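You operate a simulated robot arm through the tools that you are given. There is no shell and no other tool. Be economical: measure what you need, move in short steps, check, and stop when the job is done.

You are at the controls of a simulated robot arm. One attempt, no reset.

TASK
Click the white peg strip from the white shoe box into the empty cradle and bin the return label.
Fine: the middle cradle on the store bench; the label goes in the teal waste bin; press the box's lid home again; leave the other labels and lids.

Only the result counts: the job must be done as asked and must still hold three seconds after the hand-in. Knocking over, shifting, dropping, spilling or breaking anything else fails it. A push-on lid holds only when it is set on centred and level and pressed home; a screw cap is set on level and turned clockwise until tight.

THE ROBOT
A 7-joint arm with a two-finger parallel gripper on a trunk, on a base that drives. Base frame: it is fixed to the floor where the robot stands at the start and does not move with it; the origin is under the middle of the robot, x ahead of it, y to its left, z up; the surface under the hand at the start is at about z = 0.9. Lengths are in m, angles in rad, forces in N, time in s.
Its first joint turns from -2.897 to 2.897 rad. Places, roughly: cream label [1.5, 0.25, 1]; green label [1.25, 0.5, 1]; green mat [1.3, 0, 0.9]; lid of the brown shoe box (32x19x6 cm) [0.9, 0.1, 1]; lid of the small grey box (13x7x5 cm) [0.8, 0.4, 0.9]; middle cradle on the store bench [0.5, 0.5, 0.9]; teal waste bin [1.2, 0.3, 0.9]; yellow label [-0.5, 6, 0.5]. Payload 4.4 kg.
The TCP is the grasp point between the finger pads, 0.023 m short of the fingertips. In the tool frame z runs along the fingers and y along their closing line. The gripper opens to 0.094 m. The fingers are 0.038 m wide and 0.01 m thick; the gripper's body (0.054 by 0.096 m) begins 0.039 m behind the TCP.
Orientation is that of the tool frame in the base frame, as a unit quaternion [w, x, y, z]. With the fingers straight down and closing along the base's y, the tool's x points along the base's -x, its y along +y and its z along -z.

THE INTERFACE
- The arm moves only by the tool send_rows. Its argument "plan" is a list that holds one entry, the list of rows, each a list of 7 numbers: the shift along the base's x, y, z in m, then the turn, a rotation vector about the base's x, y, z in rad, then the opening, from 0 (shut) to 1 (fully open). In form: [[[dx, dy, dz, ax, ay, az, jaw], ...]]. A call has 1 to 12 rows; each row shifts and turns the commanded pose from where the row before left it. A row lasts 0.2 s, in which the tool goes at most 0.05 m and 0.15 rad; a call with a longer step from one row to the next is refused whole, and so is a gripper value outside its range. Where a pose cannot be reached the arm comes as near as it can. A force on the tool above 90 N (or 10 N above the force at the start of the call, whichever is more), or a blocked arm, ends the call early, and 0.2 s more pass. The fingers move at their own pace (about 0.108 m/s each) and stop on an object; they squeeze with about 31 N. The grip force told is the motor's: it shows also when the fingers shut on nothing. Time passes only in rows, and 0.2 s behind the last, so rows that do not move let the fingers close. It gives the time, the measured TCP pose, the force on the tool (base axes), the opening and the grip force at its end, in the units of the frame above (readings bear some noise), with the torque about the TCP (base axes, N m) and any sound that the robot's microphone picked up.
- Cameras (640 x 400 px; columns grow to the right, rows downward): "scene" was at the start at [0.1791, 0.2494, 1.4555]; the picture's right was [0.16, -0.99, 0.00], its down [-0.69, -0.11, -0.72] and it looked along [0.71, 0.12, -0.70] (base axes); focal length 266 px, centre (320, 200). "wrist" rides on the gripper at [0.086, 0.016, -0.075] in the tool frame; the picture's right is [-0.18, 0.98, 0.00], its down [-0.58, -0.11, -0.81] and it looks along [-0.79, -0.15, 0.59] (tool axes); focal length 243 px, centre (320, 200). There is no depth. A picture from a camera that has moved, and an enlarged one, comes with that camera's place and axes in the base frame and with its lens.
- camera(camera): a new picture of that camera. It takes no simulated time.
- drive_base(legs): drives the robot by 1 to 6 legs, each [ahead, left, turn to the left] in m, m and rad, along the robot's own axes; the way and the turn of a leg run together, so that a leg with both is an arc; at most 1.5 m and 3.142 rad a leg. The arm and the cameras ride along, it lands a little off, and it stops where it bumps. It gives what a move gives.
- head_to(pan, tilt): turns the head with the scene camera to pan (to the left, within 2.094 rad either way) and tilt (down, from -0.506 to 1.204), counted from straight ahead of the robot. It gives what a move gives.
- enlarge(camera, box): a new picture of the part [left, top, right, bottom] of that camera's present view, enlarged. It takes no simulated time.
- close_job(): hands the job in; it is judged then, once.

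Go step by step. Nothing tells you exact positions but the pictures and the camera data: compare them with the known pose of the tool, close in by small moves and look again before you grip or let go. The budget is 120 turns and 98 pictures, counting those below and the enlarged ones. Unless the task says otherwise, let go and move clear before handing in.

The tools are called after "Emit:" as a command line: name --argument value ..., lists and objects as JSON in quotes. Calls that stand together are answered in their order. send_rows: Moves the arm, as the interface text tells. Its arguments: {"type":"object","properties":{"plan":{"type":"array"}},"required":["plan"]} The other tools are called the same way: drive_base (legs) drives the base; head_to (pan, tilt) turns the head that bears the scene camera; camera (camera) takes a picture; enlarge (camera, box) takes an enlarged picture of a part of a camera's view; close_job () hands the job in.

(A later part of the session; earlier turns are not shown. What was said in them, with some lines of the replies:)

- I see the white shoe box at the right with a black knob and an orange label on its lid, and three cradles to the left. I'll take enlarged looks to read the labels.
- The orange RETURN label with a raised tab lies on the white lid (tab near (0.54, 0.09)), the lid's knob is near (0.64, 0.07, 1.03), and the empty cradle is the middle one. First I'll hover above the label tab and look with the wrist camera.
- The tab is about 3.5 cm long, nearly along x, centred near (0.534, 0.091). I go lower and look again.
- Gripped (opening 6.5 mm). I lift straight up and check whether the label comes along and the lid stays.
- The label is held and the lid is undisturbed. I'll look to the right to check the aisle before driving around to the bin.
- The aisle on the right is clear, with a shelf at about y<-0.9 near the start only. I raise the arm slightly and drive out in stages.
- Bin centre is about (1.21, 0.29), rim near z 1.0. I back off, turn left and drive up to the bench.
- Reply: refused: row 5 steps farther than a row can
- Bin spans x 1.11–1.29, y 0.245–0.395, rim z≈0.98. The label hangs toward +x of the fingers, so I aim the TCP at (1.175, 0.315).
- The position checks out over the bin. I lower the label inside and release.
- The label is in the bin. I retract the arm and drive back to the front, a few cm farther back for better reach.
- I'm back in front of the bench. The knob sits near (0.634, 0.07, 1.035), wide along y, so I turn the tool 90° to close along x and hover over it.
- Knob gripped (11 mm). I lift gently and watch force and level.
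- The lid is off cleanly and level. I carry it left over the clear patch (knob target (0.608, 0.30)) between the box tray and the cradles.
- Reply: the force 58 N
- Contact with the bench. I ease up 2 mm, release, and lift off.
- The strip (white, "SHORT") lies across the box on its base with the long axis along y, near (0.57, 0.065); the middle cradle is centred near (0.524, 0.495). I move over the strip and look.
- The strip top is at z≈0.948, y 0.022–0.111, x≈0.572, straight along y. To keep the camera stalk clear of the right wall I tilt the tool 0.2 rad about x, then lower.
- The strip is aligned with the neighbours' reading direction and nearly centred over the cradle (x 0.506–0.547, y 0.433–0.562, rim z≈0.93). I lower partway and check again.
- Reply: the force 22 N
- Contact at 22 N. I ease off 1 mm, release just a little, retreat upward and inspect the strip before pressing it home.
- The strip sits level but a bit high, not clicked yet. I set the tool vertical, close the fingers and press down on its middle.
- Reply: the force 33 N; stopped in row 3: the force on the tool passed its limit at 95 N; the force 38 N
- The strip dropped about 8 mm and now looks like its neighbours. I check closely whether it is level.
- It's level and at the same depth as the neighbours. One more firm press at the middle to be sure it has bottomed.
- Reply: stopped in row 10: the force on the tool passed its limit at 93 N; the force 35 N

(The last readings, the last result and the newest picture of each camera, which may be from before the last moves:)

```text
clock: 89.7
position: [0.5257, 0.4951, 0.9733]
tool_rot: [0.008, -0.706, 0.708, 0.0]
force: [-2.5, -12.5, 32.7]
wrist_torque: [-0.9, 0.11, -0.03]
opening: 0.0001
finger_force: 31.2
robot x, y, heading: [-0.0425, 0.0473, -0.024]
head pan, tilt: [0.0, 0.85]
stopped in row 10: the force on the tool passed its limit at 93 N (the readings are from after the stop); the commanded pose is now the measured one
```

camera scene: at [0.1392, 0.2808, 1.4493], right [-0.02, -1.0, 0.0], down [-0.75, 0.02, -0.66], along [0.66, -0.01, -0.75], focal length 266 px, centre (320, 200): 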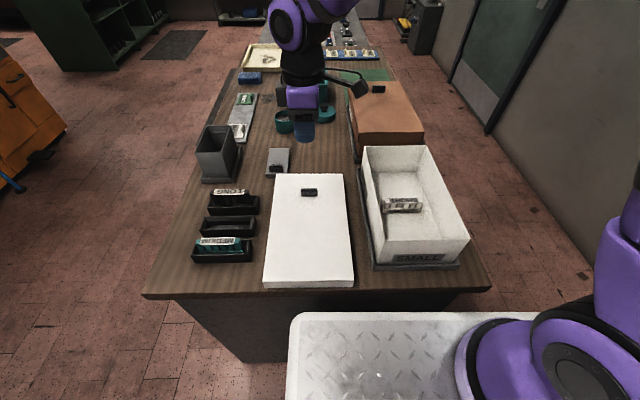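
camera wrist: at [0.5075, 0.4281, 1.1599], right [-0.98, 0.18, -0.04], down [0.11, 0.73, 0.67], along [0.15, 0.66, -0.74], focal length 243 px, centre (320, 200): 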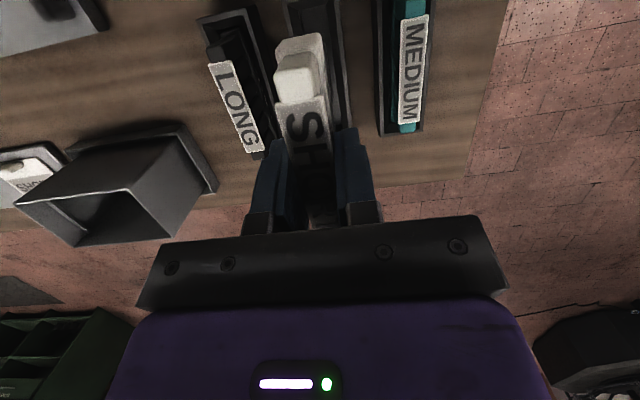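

Bottomed firmly. I lift away and move over the lid's knob, checking the tool is vertical.

Emit:
send_rows --plan '[[[0, 0, 0.04, 0, 0, 0, 0], [0, 0, 0.045, 0, 0, 0, 0], [0.02, -0.045, 0, 0, 0, 0, 0.3], [0.02, -0.045, 0, 0, 0, 0, 0.45], [0.02, -0.045, 0, 0, 0, 0, 0.45], [0.017, -0.045, 0, 0, 0, 0, 0.45], [0, -0.013, 0, 0, 0, 0, 0.45], [0, 0, 0, 0, 0, 0, 0.45]]]'

Emit:
camera --camera "scene"

Emit:
camera --camera "wrist"

```text
clock: 91.5
position: [0.6023, 0.303, 1.053]
tool_rot: [0.007, -0.706, 0.708, 0.0]
force: [0.6, -0.1, -1.3]
wrist_torque: [0.01, 0.0, 0.01]
opening: 0.0422
finger_force: 0.0
robot x, y, heading: [-0.0427, 0.0493, -0.021]
head pan, tilt: [0.0, 0.85]
```

```text
20 pictures are left
camera scene: at [0.1389, 0.2803, 1.4494], right [-0.02, -1.0, 0.0], down [-0.75, 0.02, -0.66], along [0.66, -0.01, -0.75], focal length 266 px, centre (320, 200)
```

scene: 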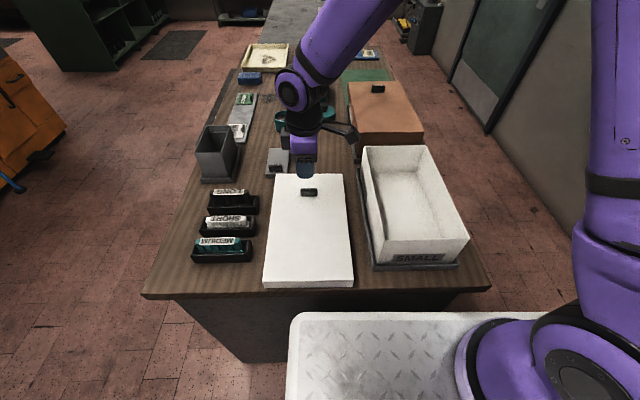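

```text
19 pictures are left
camera wrist: at [0.5857, 0.215, 1.127], right [-0.98, 0.19, -0.01], down [0.1, 0.57, 0.81], along [0.16, 0.8, -0.58], focal length 243 px, centre (320, 200)
```

wrist: 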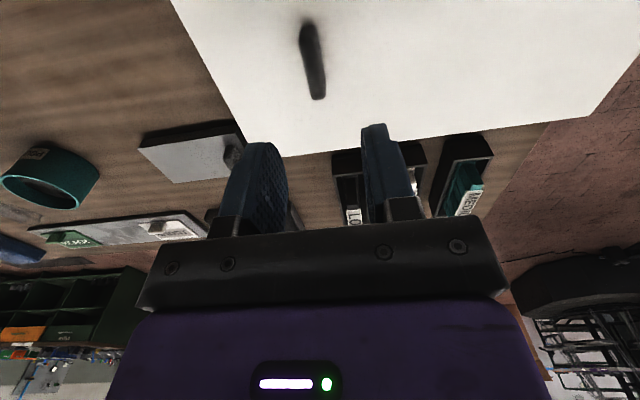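

Emit:
send_rows --plan '[[[0.001, -0.001, -0.03, -0.01, 0.01, 0, 0.45], [0, 0, -0.03, 0, 0, 0, 0.45], [0, 0, -0.015, 0, 0, 0, 0.45], [0, 0, 0, 0, 0, 0, 0.45]]]'

Emit:
enlarge --camera "wrist" --box '[180, 50, 460, 225]'

```text
clock: 92.5
position: [0.606, 0.3018, 0.9793]
tool_rot: [-0.001, -0.707, 0.708, 0.0]
force: [-0.2, -0.2, -0.7]
wrist_torque: [0.02, 0.01, 0.02]
opening: 0.0423
finger_force: 0.0
robot x, y, heading: [-0.0416, 0.047, -0.022]
head pan, tilt: [0.0, 0.85]
```

```text
2.29 times, centred on (320, 138) of wrist
camera zoom: at [0.5872, 0.216, 1.0547], right [-0.98, 0.19, 0.0], down [0.11, 0.58, 0.81], along [0.15, 0.79, -0.59], focal length 555 px, centre (320, 343)
```

zoom: 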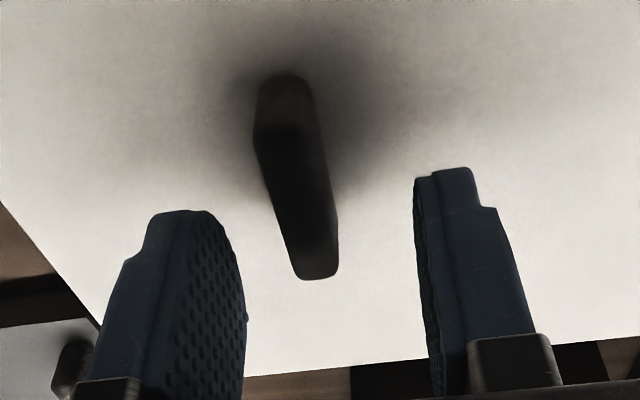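

Emit:
send_rows --plan '[[[0, 0, -0.012, 0, 0, 0, 0.45], [0, 0, -0.006, 0, 0, 0, 0.45], [0, 0, 0, 0, 0, 0, 0.45]]]'

Emit:
enlarge --camera "wrist" --box '[180, 50, 460, 225]'

```text
clock: 93.3
position: [0.602, 0.3038, 0.9624]
tool_rot: [0.0, -0.707, 0.708, 0.0]
force: [0.4, -0.9, 0.2]
wrist_torque: [0.03, -0.03, -0.02]
opening: 0.0421
finger_force: 0.0
robot x, y, heading: [-0.0421, 0.0454, -0.021]
head pan, tilt: [0.0, 0.85]
```

```text
2.29 times, centred on (320, 138) of wrist
camera zoom: at [0.587, 0.2171, 1.0378], right [-0.98, 0.19, 0.0], down [0.11, 0.58, 0.81], along [0.15, 0.79, -0.59], focal length 555 px, centre (320, 343)
```

zoom: 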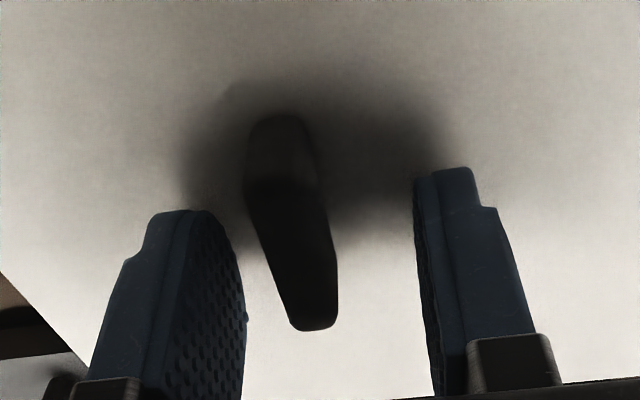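

Emit:
send_rows --plan '[[[0.002, 0, -0.0025, 0, 0, 0, 0.45], [0, 0, 0, 0, 0, 0, 0.2], [0, 0, 0, 0, 0, 0, 0], [0, 0, 0, 0, 0, 0, 0], [0, 0, 0, 0, 0, 0, 0]]]'

Emit:
enlarge --camera "wrist" --box '[180, 50, 460, 225]'

```text
clock: 94.5
position: [0.6053, 0.3037, 0.9601]
tool_rot: [0.0, -0.707, 0.707, 0.0]
force: [0.0, -0.5, -0.8]
wrist_torque: [0.04, -0.04, 0.02]
opening: 0.0114
finger_force: 31.3
robot x, y, heading: [-0.0426, 0.0493, -0.019]
head pan, tilt: [0.0, 0.85]
```

```text
2.29 times, centred on (320, 138) of wrist
camera zoom: at [0.589, 0.217, 1.0354], right [-0.98, 0.19, 0.0], down [0.11, 0.58, 0.81], along [0.15, 0.79, -0.59], focal length 555 px, centre (320, 343)
```

zoom: 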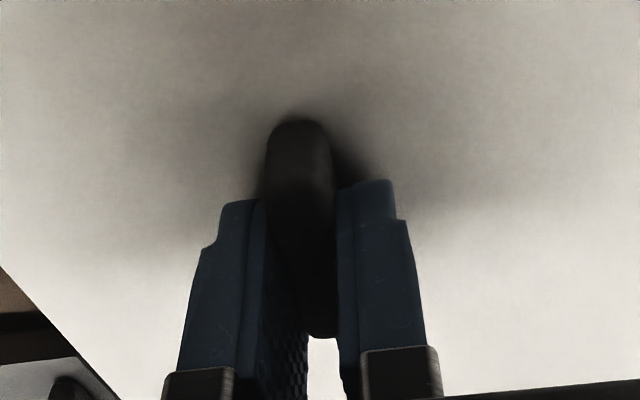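

The grip on the knob matches the original one. I lift the lid and carry it back over the box.

Emit:
send_rows --plan '[[[0, 0, 0.01, 0, 0, 0, 0], [0, 0, 0.04, 0, 0, 0, 0], [0, 0, 0.045, 0, 0, 0, 0], [0, 0, 0.045, 0, 0, 0, 0], [0, 0, 0.03, 0, 0, 0, 0], [0.008, -0.046, 0, 0, 0, 0, 0], [0.008, -0.046, 0, 0, 0, 0, 0], [0.008, -0.047, 0, 0, 0, 0, 0], [0.008, -0.047, 0, 0, 0, 0, 0], [0.009, -0.0475, 0, 0, 0, 0, 0], [0, 0, 0, 0, 0, 0, 0]]]'

Emit:
camera --camera "scene"

```text
clock: 96.9
position: [0.6481, 0.0687, 1.1331]
tool_rot: [0.001, -0.706, 0.708, 0.0]
force: [0.6, -0.6, -0.6]
wrist_torque: [0.01, -0.05, -0.02]
opening: 0.0115
finger_force: 30.7
robot x, y, heading: [-0.0391, 0.05, -0.019]
head pan, tilt: [0.0, 0.85]
```

```text
15 pictures are left
camera scene: at [0.1389, 0.2803, 1.4494], right [-0.02, -1.0, 0.0], down [-0.75, 0.02, -0.66], along [0.66, -0.01, -0.75], focal length 266 px, centre (320, 200)
```

scene: 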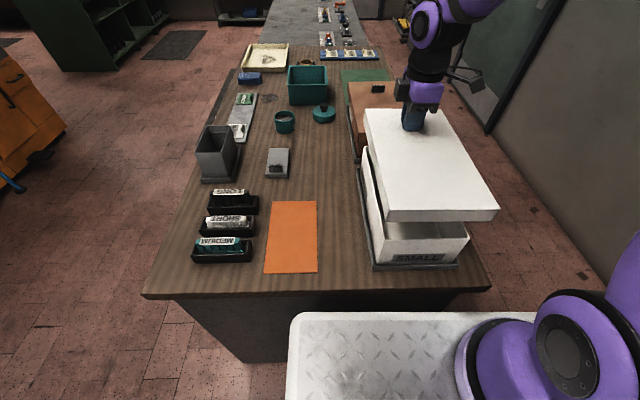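

Emit:
send_rows --plan '[[[-0.001, 0, -0.03, 0, 0, 0, 0], [0, 0, -0.03, 0, 0, 0, 0], [0, 0, -0.01, 0, 0, 0, 0], [0, 0, 0, 0, 0, 0, 0], [0, 0, 0, 0, 0, 0, 0]]]'

Emit:
enlarge --camera "scene" --box '[340, 120, 500, 280]'

```text
clock: 98.1
position: [0.6444, 0.0699, 1.0593]
tool_rot: [0.0, -0.706, 0.708, 0.0]
force: [-0.9, 0.2, -0.3]
wrist_torque: [0.04, -0.07, 0.0]
opening: 0.0113
finger_force: 31.1
robot x, y, heading: [-0.0429, 0.0496, -0.02]
head pan, tilt: [0.0, 0.85]
```

```text
2.50 times, centred on (420, 200) of scene
camera zoom: at [0.1388, 0.2803, 1.4494], right [-0.02, -1.0, 0.0], down [-0.75, 0.02, -0.66], along [0.66, -0.01, -0.75], focal length 665 px, centre (70, 200)
```

zoom: 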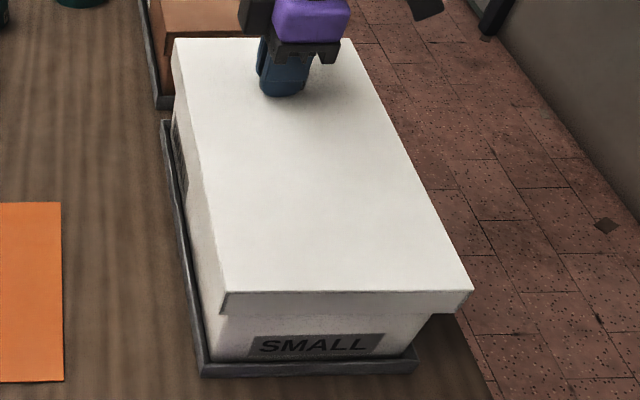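

The lid is centred and already slightly over the rim with no force. I lower it slowly.

Emit:
send_rows --plan '[[[0.001, -0.001, -0.005, 0, 0, 0, 0], [0, 0, -0.005, 0, 0, 0, 0], [0, 0, -0.004, 0, 0, 0, 0], [0, 0, 0, 0, 0, 0, 0]]]'

Emit:
enlarge --camera "scene" --box '[340, 120, 500, 280]'

```text
clock: 99.1
position: [0.6473, 0.0691, 1.0465]
tool_rot: [-0.001, -0.706, 0.708, 0.0]
force: [0.0, 0.6, -1.1]
wrist_torque: [-0.02, -0.02, -0.03]
opening: 0.0116
finger_force: 31.6
robot x, y, heading: [-0.0418, 0.0469, -0.024]
head pan, tilt: [0.0, 0.85]
```

```text
2.50 times, centred on (420, 200) of scene
camera zoom: at [0.1388, 0.2803, 1.4494], right [-0.02, -1.0, 0.0], down [-0.75, 0.02, -0.66], along [0.66, -0.01, -0.75], focal length 665 px, centre (70, 200)
```

zoom: 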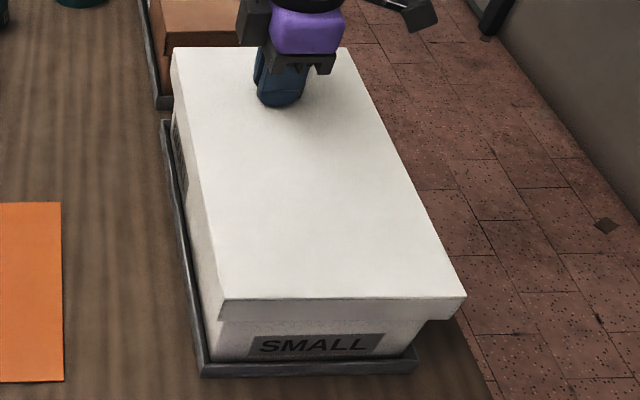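

Emit:
send_rows --plan '[[[0, 0, -0.003, 0, 0, 0, 0], [0, 0, -0.002, 0, 0, 0, 0], [0, 0, -0.002, 0, 0, 0, 0], [0, 0, 0, 0, 0, 0, 0]]]'

```text
clock: 100.1
position: [0.6472, 0.0683, 1.0389]
tool_rot: [0.0, -0.706, 0.708, 0.0]
force: [0.3, 0.3, 1.7]
wrist_torque: [0.03, 0.14, -0.02]
opening: 0.0113
finger_force: 31.2
robot x, y, heading: [-0.0406, 0.0481, -0.018]
head pan, tilt: [0.0, 0.85]
```

Reached the original seat height. I push slightly further, then release, and close up to press at the lid's centre.

Emit:
send_rows --plan '[[[0, 0, -0.001, 0, 0, 0, 0], [0, 0, 0, 0, 0, 0, 0]]]'

Emit:
send_rows --plan '[[[0, 0, 0, 0, 0, 0, 0.2], [0, 0, 0, 0, 0, 0, 0.4], [0, 0, 0, 0, 0, 0, 0.4], [0, 0, 0.03, 0, 0, 0, 0.4], [0, 0, 0.04, 0, 0, 0, 0.4], [-0.042, 0, 0, 0, 0, 0, 0], [-0.042, 0, 0, 0, 0, 0, 0], [0, 0, -0.04, 0, 0, 0, 0], [0, 0, 0, 0, 0, 0, 0]]]'

Emit:
enlarge --camera "scene" --box '[340, 120, 500, 280]'

```text
clock: 100.7
position: [0.6474, 0.0685, 1.038]
tool_rot: [0.001, -0.706, 0.708, -0.001]
force: [3.8, -2.0, 13.0]
wrist_torque: [-0.47, 0.14, 0.08]
opening: 0.0115
finger_force: 30.9
robot x, y, heading: [-0.0421, 0.0466, -0.016]
head pan, tilt: [0.0, 0.85]
```

```text
clock: 102.7
position: [0.5589, 0.0684, 1.0648]
tool_rot: [0.0, -0.706, 0.708, 0.0]
force: [0.7, -0.2, -0.5]
wrist_torque: [0.05, 0.01, 0.05]
opening: 0.0001
finger_force: 30.6
robot x, y, heading: [-0.0396, 0.0454, -0.019]
head pan, tilt: [0.0, 0.85]
```

```text
2.50 times, centred on (420, 200) of scene
camera zoom: at [0.1387, 0.2803, 1.4494], right [-0.02, -1.0, 0.0], down [-0.75, 0.02, -0.66], along [0.66, -0.01, -0.75], focal length 665 px, centre (70, 200)
```

zoom: 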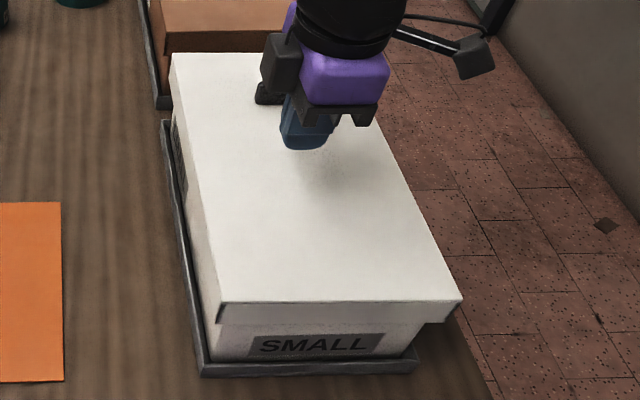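

Emit:
send_rows --plan '[[[0.003, 0.001, -0.01, 0, 0, 0, 0], [0, 0, -0.008, 0, 0, 0, 0], [0, 0, -0.005, 0, 0, 0, 0], [0, 0, -0.003, 0, 0, 0, 0], [0, 0, -0.003, 0, 0, 0, 0], [0, 0, -0.003, 0, 0, 0, 0], [0, 0, -0.003, 0, 0, 0, 0]]]'

```text
clock: 104.4
position: [0.5646, 0.0687, 1.0365]
tool_rot: [0.002, -0.706, 0.708, -0.002]
force: [-14.9, -1.7, 52.1]
wrist_torque: [-0.44, 0.41, -0.1]
opening: 0.0001
finger_force: 30.2
robot x, y, heading: [-0.0412, 0.0446, -0.022]
head pan, tilt: [0.0, 0.85]
stopped in row 7: the force on the tool passed its limit at 95 N (the readings are from after the stop); the commanded pose is now the measured one
```

Emit:
send_rows --plan '[[[0, 0, 0.04, 0, 0, 0, 0], [0, 0, 0.045, 0, 0, 0, 0], [0, 0, 0.045, 0, 0, 0, 0], [0, 0, 0.04, 0, 0, 0, 0]]]'

Emit:
enlarge --camera "scene" --box '[340, 120, 500, 280]'

Emit:
camera --camera "scene"

```text
clock: 105.4
position: [0.5673, 0.0665, 1.2058]
tool_rot: [0.002, -0.706, 0.708, -0.003]
force: [0.3, 0.4, -0.3]
wrist_torque: [0.01, -0.03, 0.01]
opening: 0.0
finger_force: 30.8
robot x, y, heading: [-0.042, 0.0484, -0.019]
head pan, tilt: [0.0, 0.85]
```

```text
2.50 times, centred on (420, 200) of scene
camera zoom: at [0.1391, 0.2803, 1.4494], right [-0.02, -1.0, 0.0], down [-0.75, 0.02, -0.66], along [0.66, -0.01, -0.75], focal length 665 px, centre (70, 200)
```

zoom: 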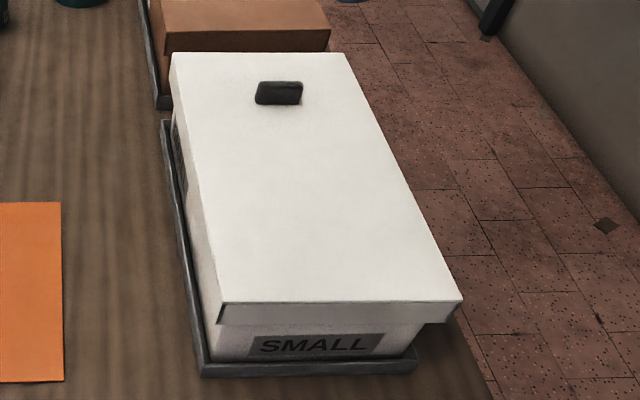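

```text
10 pictures are left
camera scene: at [0.1391, 0.2803, 1.4494], right [-0.02, -1.0, 0.0], down [-0.75, 0.02, -0.66], along [0.66, -0.01, -0.75], focal length 266 px, centre (320, 200)
```

scene: 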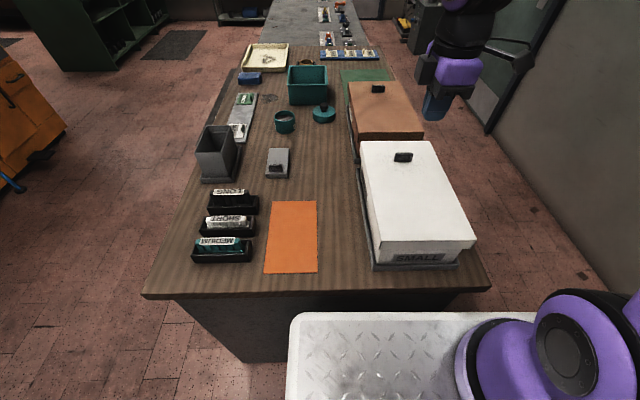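

The lid looks centred and level, with the knob back at its original picture position. A last close look at the lid edge and the cradle.

Emit:
enlarge --camera "scene" --box '[355, 135, 485, 270]'

Emit:
enlarge --camera "scene" --box '[190, 180, 265, 265]'

Emit:
enlarge --camera "wrist" --box '[100, 0, 600, 220]'

```text
2.96 times, centred on (420, 202) of scene
camera zoom: at [0.1391, 0.2803, 1.4494], right [-0.02, -1.0, 0.0], down [-0.75, 0.02, -0.66], along [0.66, -0.01, -0.75], focal length 789 px, centre (24, 193)
```

zoom: 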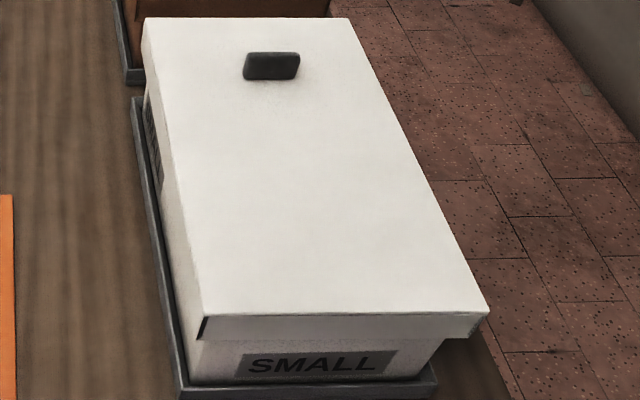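

```text
4.71 times, centred on (228, 222) of scene
camera zoom: at [0.1391, 0.2803, 1.4494], right [-0.02, -1.0, 0.0], down [-0.75, 0.02, -0.66], along [0.66, -0.01, -0.75], focal length 1252 px, centre (755, 94)
```

zoom: 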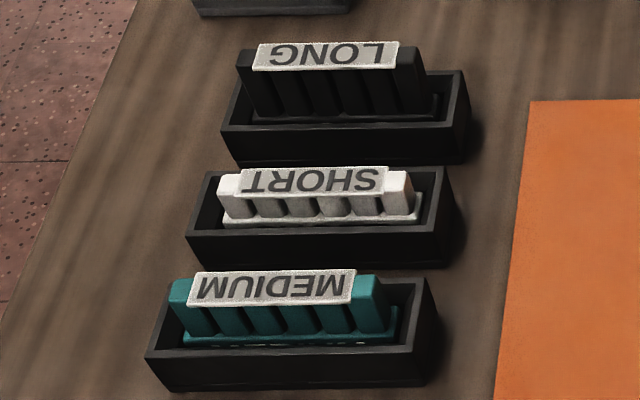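

```text
1.28 times, centred on (350, 110) of wrist
camera zoom: at [0.5505, -0.019, 1.2794], right [-0.98, 0.19, 0.0], down [0.11, 0.58, 0.81], along [0.15, 0.79, -0.59], focal length 311 px, centre (282, 315)
```

zoom: 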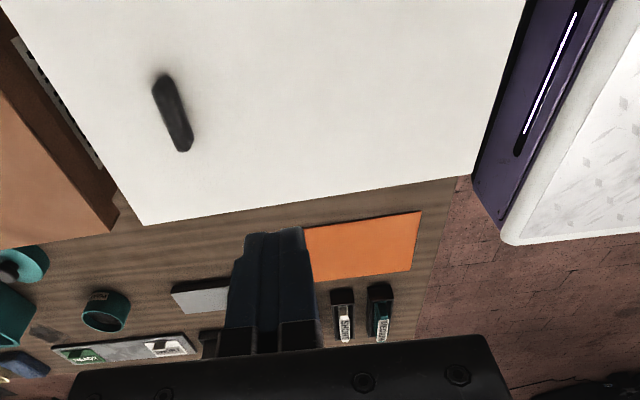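

Everything looks right. As a level check, I press once lightly toward the near end and once nearer the knob end, comparing contact heights.

Emit:
send_rows --plan '[[[-0.03, 0.001, -0.03, 0, 0, 0, 0], [-0.035, 0.001, -0.03, 0, 0, 0, 0], [0, 0, -0.045, 0, 0, 0, 0], [0, 0, -0.045, 0, 0, 0, 0], [0, 0, -0.012, 0, 0, 0, 0], [0, 0, -0.004, 0, 0, 0, 0], [0, 0, -0.003, 0, 0, 0, 0], [0, 0, -0.001, 0, 0, 0, 0], [0, 0, 0, 0, 0, 0, 0]]]'

Emit:
send_rows --plan '[[[0, 0, 0.03, 0, 0, 0, 0], [0.045, 0, 0, 0, 0, 0, 0], [0.045, 0, 0, 0, 0, 0, 0], [0.01, 0, -0.02, 0, 0, 0, 0], [0, 0, -0.005, 0, 0, 0, 0], [0, 0, -0.003, 0, 0, 0, 0], [0, 0, -0.002, 0, 0, 0, 0], [0, 0, 0, 0, 0, 0, 0]]]'

```text
clock: 107.4
position: [0.5019, 0.072, 1.0353]
tool_rot: [0.003, -0.707, 0.708, -0.003]
force: [-7.4, 0.1, 60.3]
wrist_torque: [-0.07, 0.14, 0.16]
opening: 0.0
finger_force: 31.2
robot x, y, heading: [-0.0424, 0.0492, -0.019]
head pan, tilt: [0.0, 0.85]
```

```text
clock: 109.2
position: [0.6001, 0.0733, 1.0362]
tool_rot: [0.003, -0.707, 0.708, -0.004]
force: [2.3, 5.1, 25.7]
wrist_torque: [0.14, 0.02, -0.03]
opening: 0.0
finger_force: 31.0
robot x, y, heading: [-0.0427, 0.0469, -0.023]
head pan, tilt: [0.0, 0.85]
```

The contact heights agree (1.035 and 1.036), so the lid is level and home. I lift clear and take a last look.

Emit:
send_rows --plan '[[[0, 0, 0.04, 0, 0, 0, 0], [0, 0, 0.045, 0, 0, 0, 0], [0, 0, 0.045, 0, 0, 0, 0], [0, 0, 0.045, 0, 0, 0, 0], [0, 0, 0, 0, 0, 0, 0.3], [0, 0, 0, 0, 0, 0, 0.3]]]'

Emit:
camera --camera "scene"

```text
clock: 110.6
position: [0.5967, 0.0741, 1.2118]
tool_rot: [0.001, -0.705, 0.709, -0.001]
force: [0.2, 0.5, 0.2]
wrist_torque: [-0.01, 0.01, -0.01]
opening: 0.0284
finger_force: 0.1
robot x, y, heading: [-0.04, 0.0494, -0.019]
head pan, tilt: [0.0, 0.85]
```

```text
6 pictures are left
camera scene: at [0.1386, 0.2803, 1.4494], right [-0.02, -1.0, 0.0], down [-0.75, 0.02, -0.66], along [0.66, -0.01, -0.75], focal length 266 px, centre (320, 200)
```

scene: 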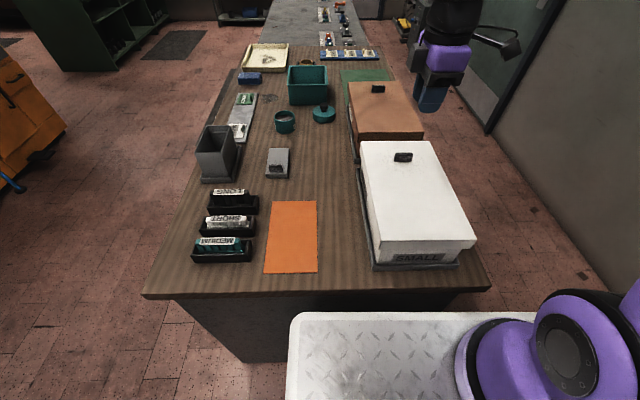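

The scene is in order: the strip is in the middle cradle, the label is in the bin, the lid is home and the arm is clear, so I hand in.

Emit:
close_job

```text
The job is handed in.
```

I've handed the job in: the strip is in the middle cradle, the RETURN label is in the teal waste bin, and the white box's lid is back on.

- **Strip:** it sits level and about as deep as its neighbours, and two firm presses (over 90 N each) bottomed it out. The robot's microphone reported no click, so I judged the seating by depth and resistance only.
- **Lid:** it looks centred, and I pressed it at the middle, near end and knob end. Contact heights at the two ends agreed to about 1 mm, so it is level.
- **Everything else:** in the last picture nothing else on the bench looked moved. The other labels and lids were left alone, and the arm is clear.
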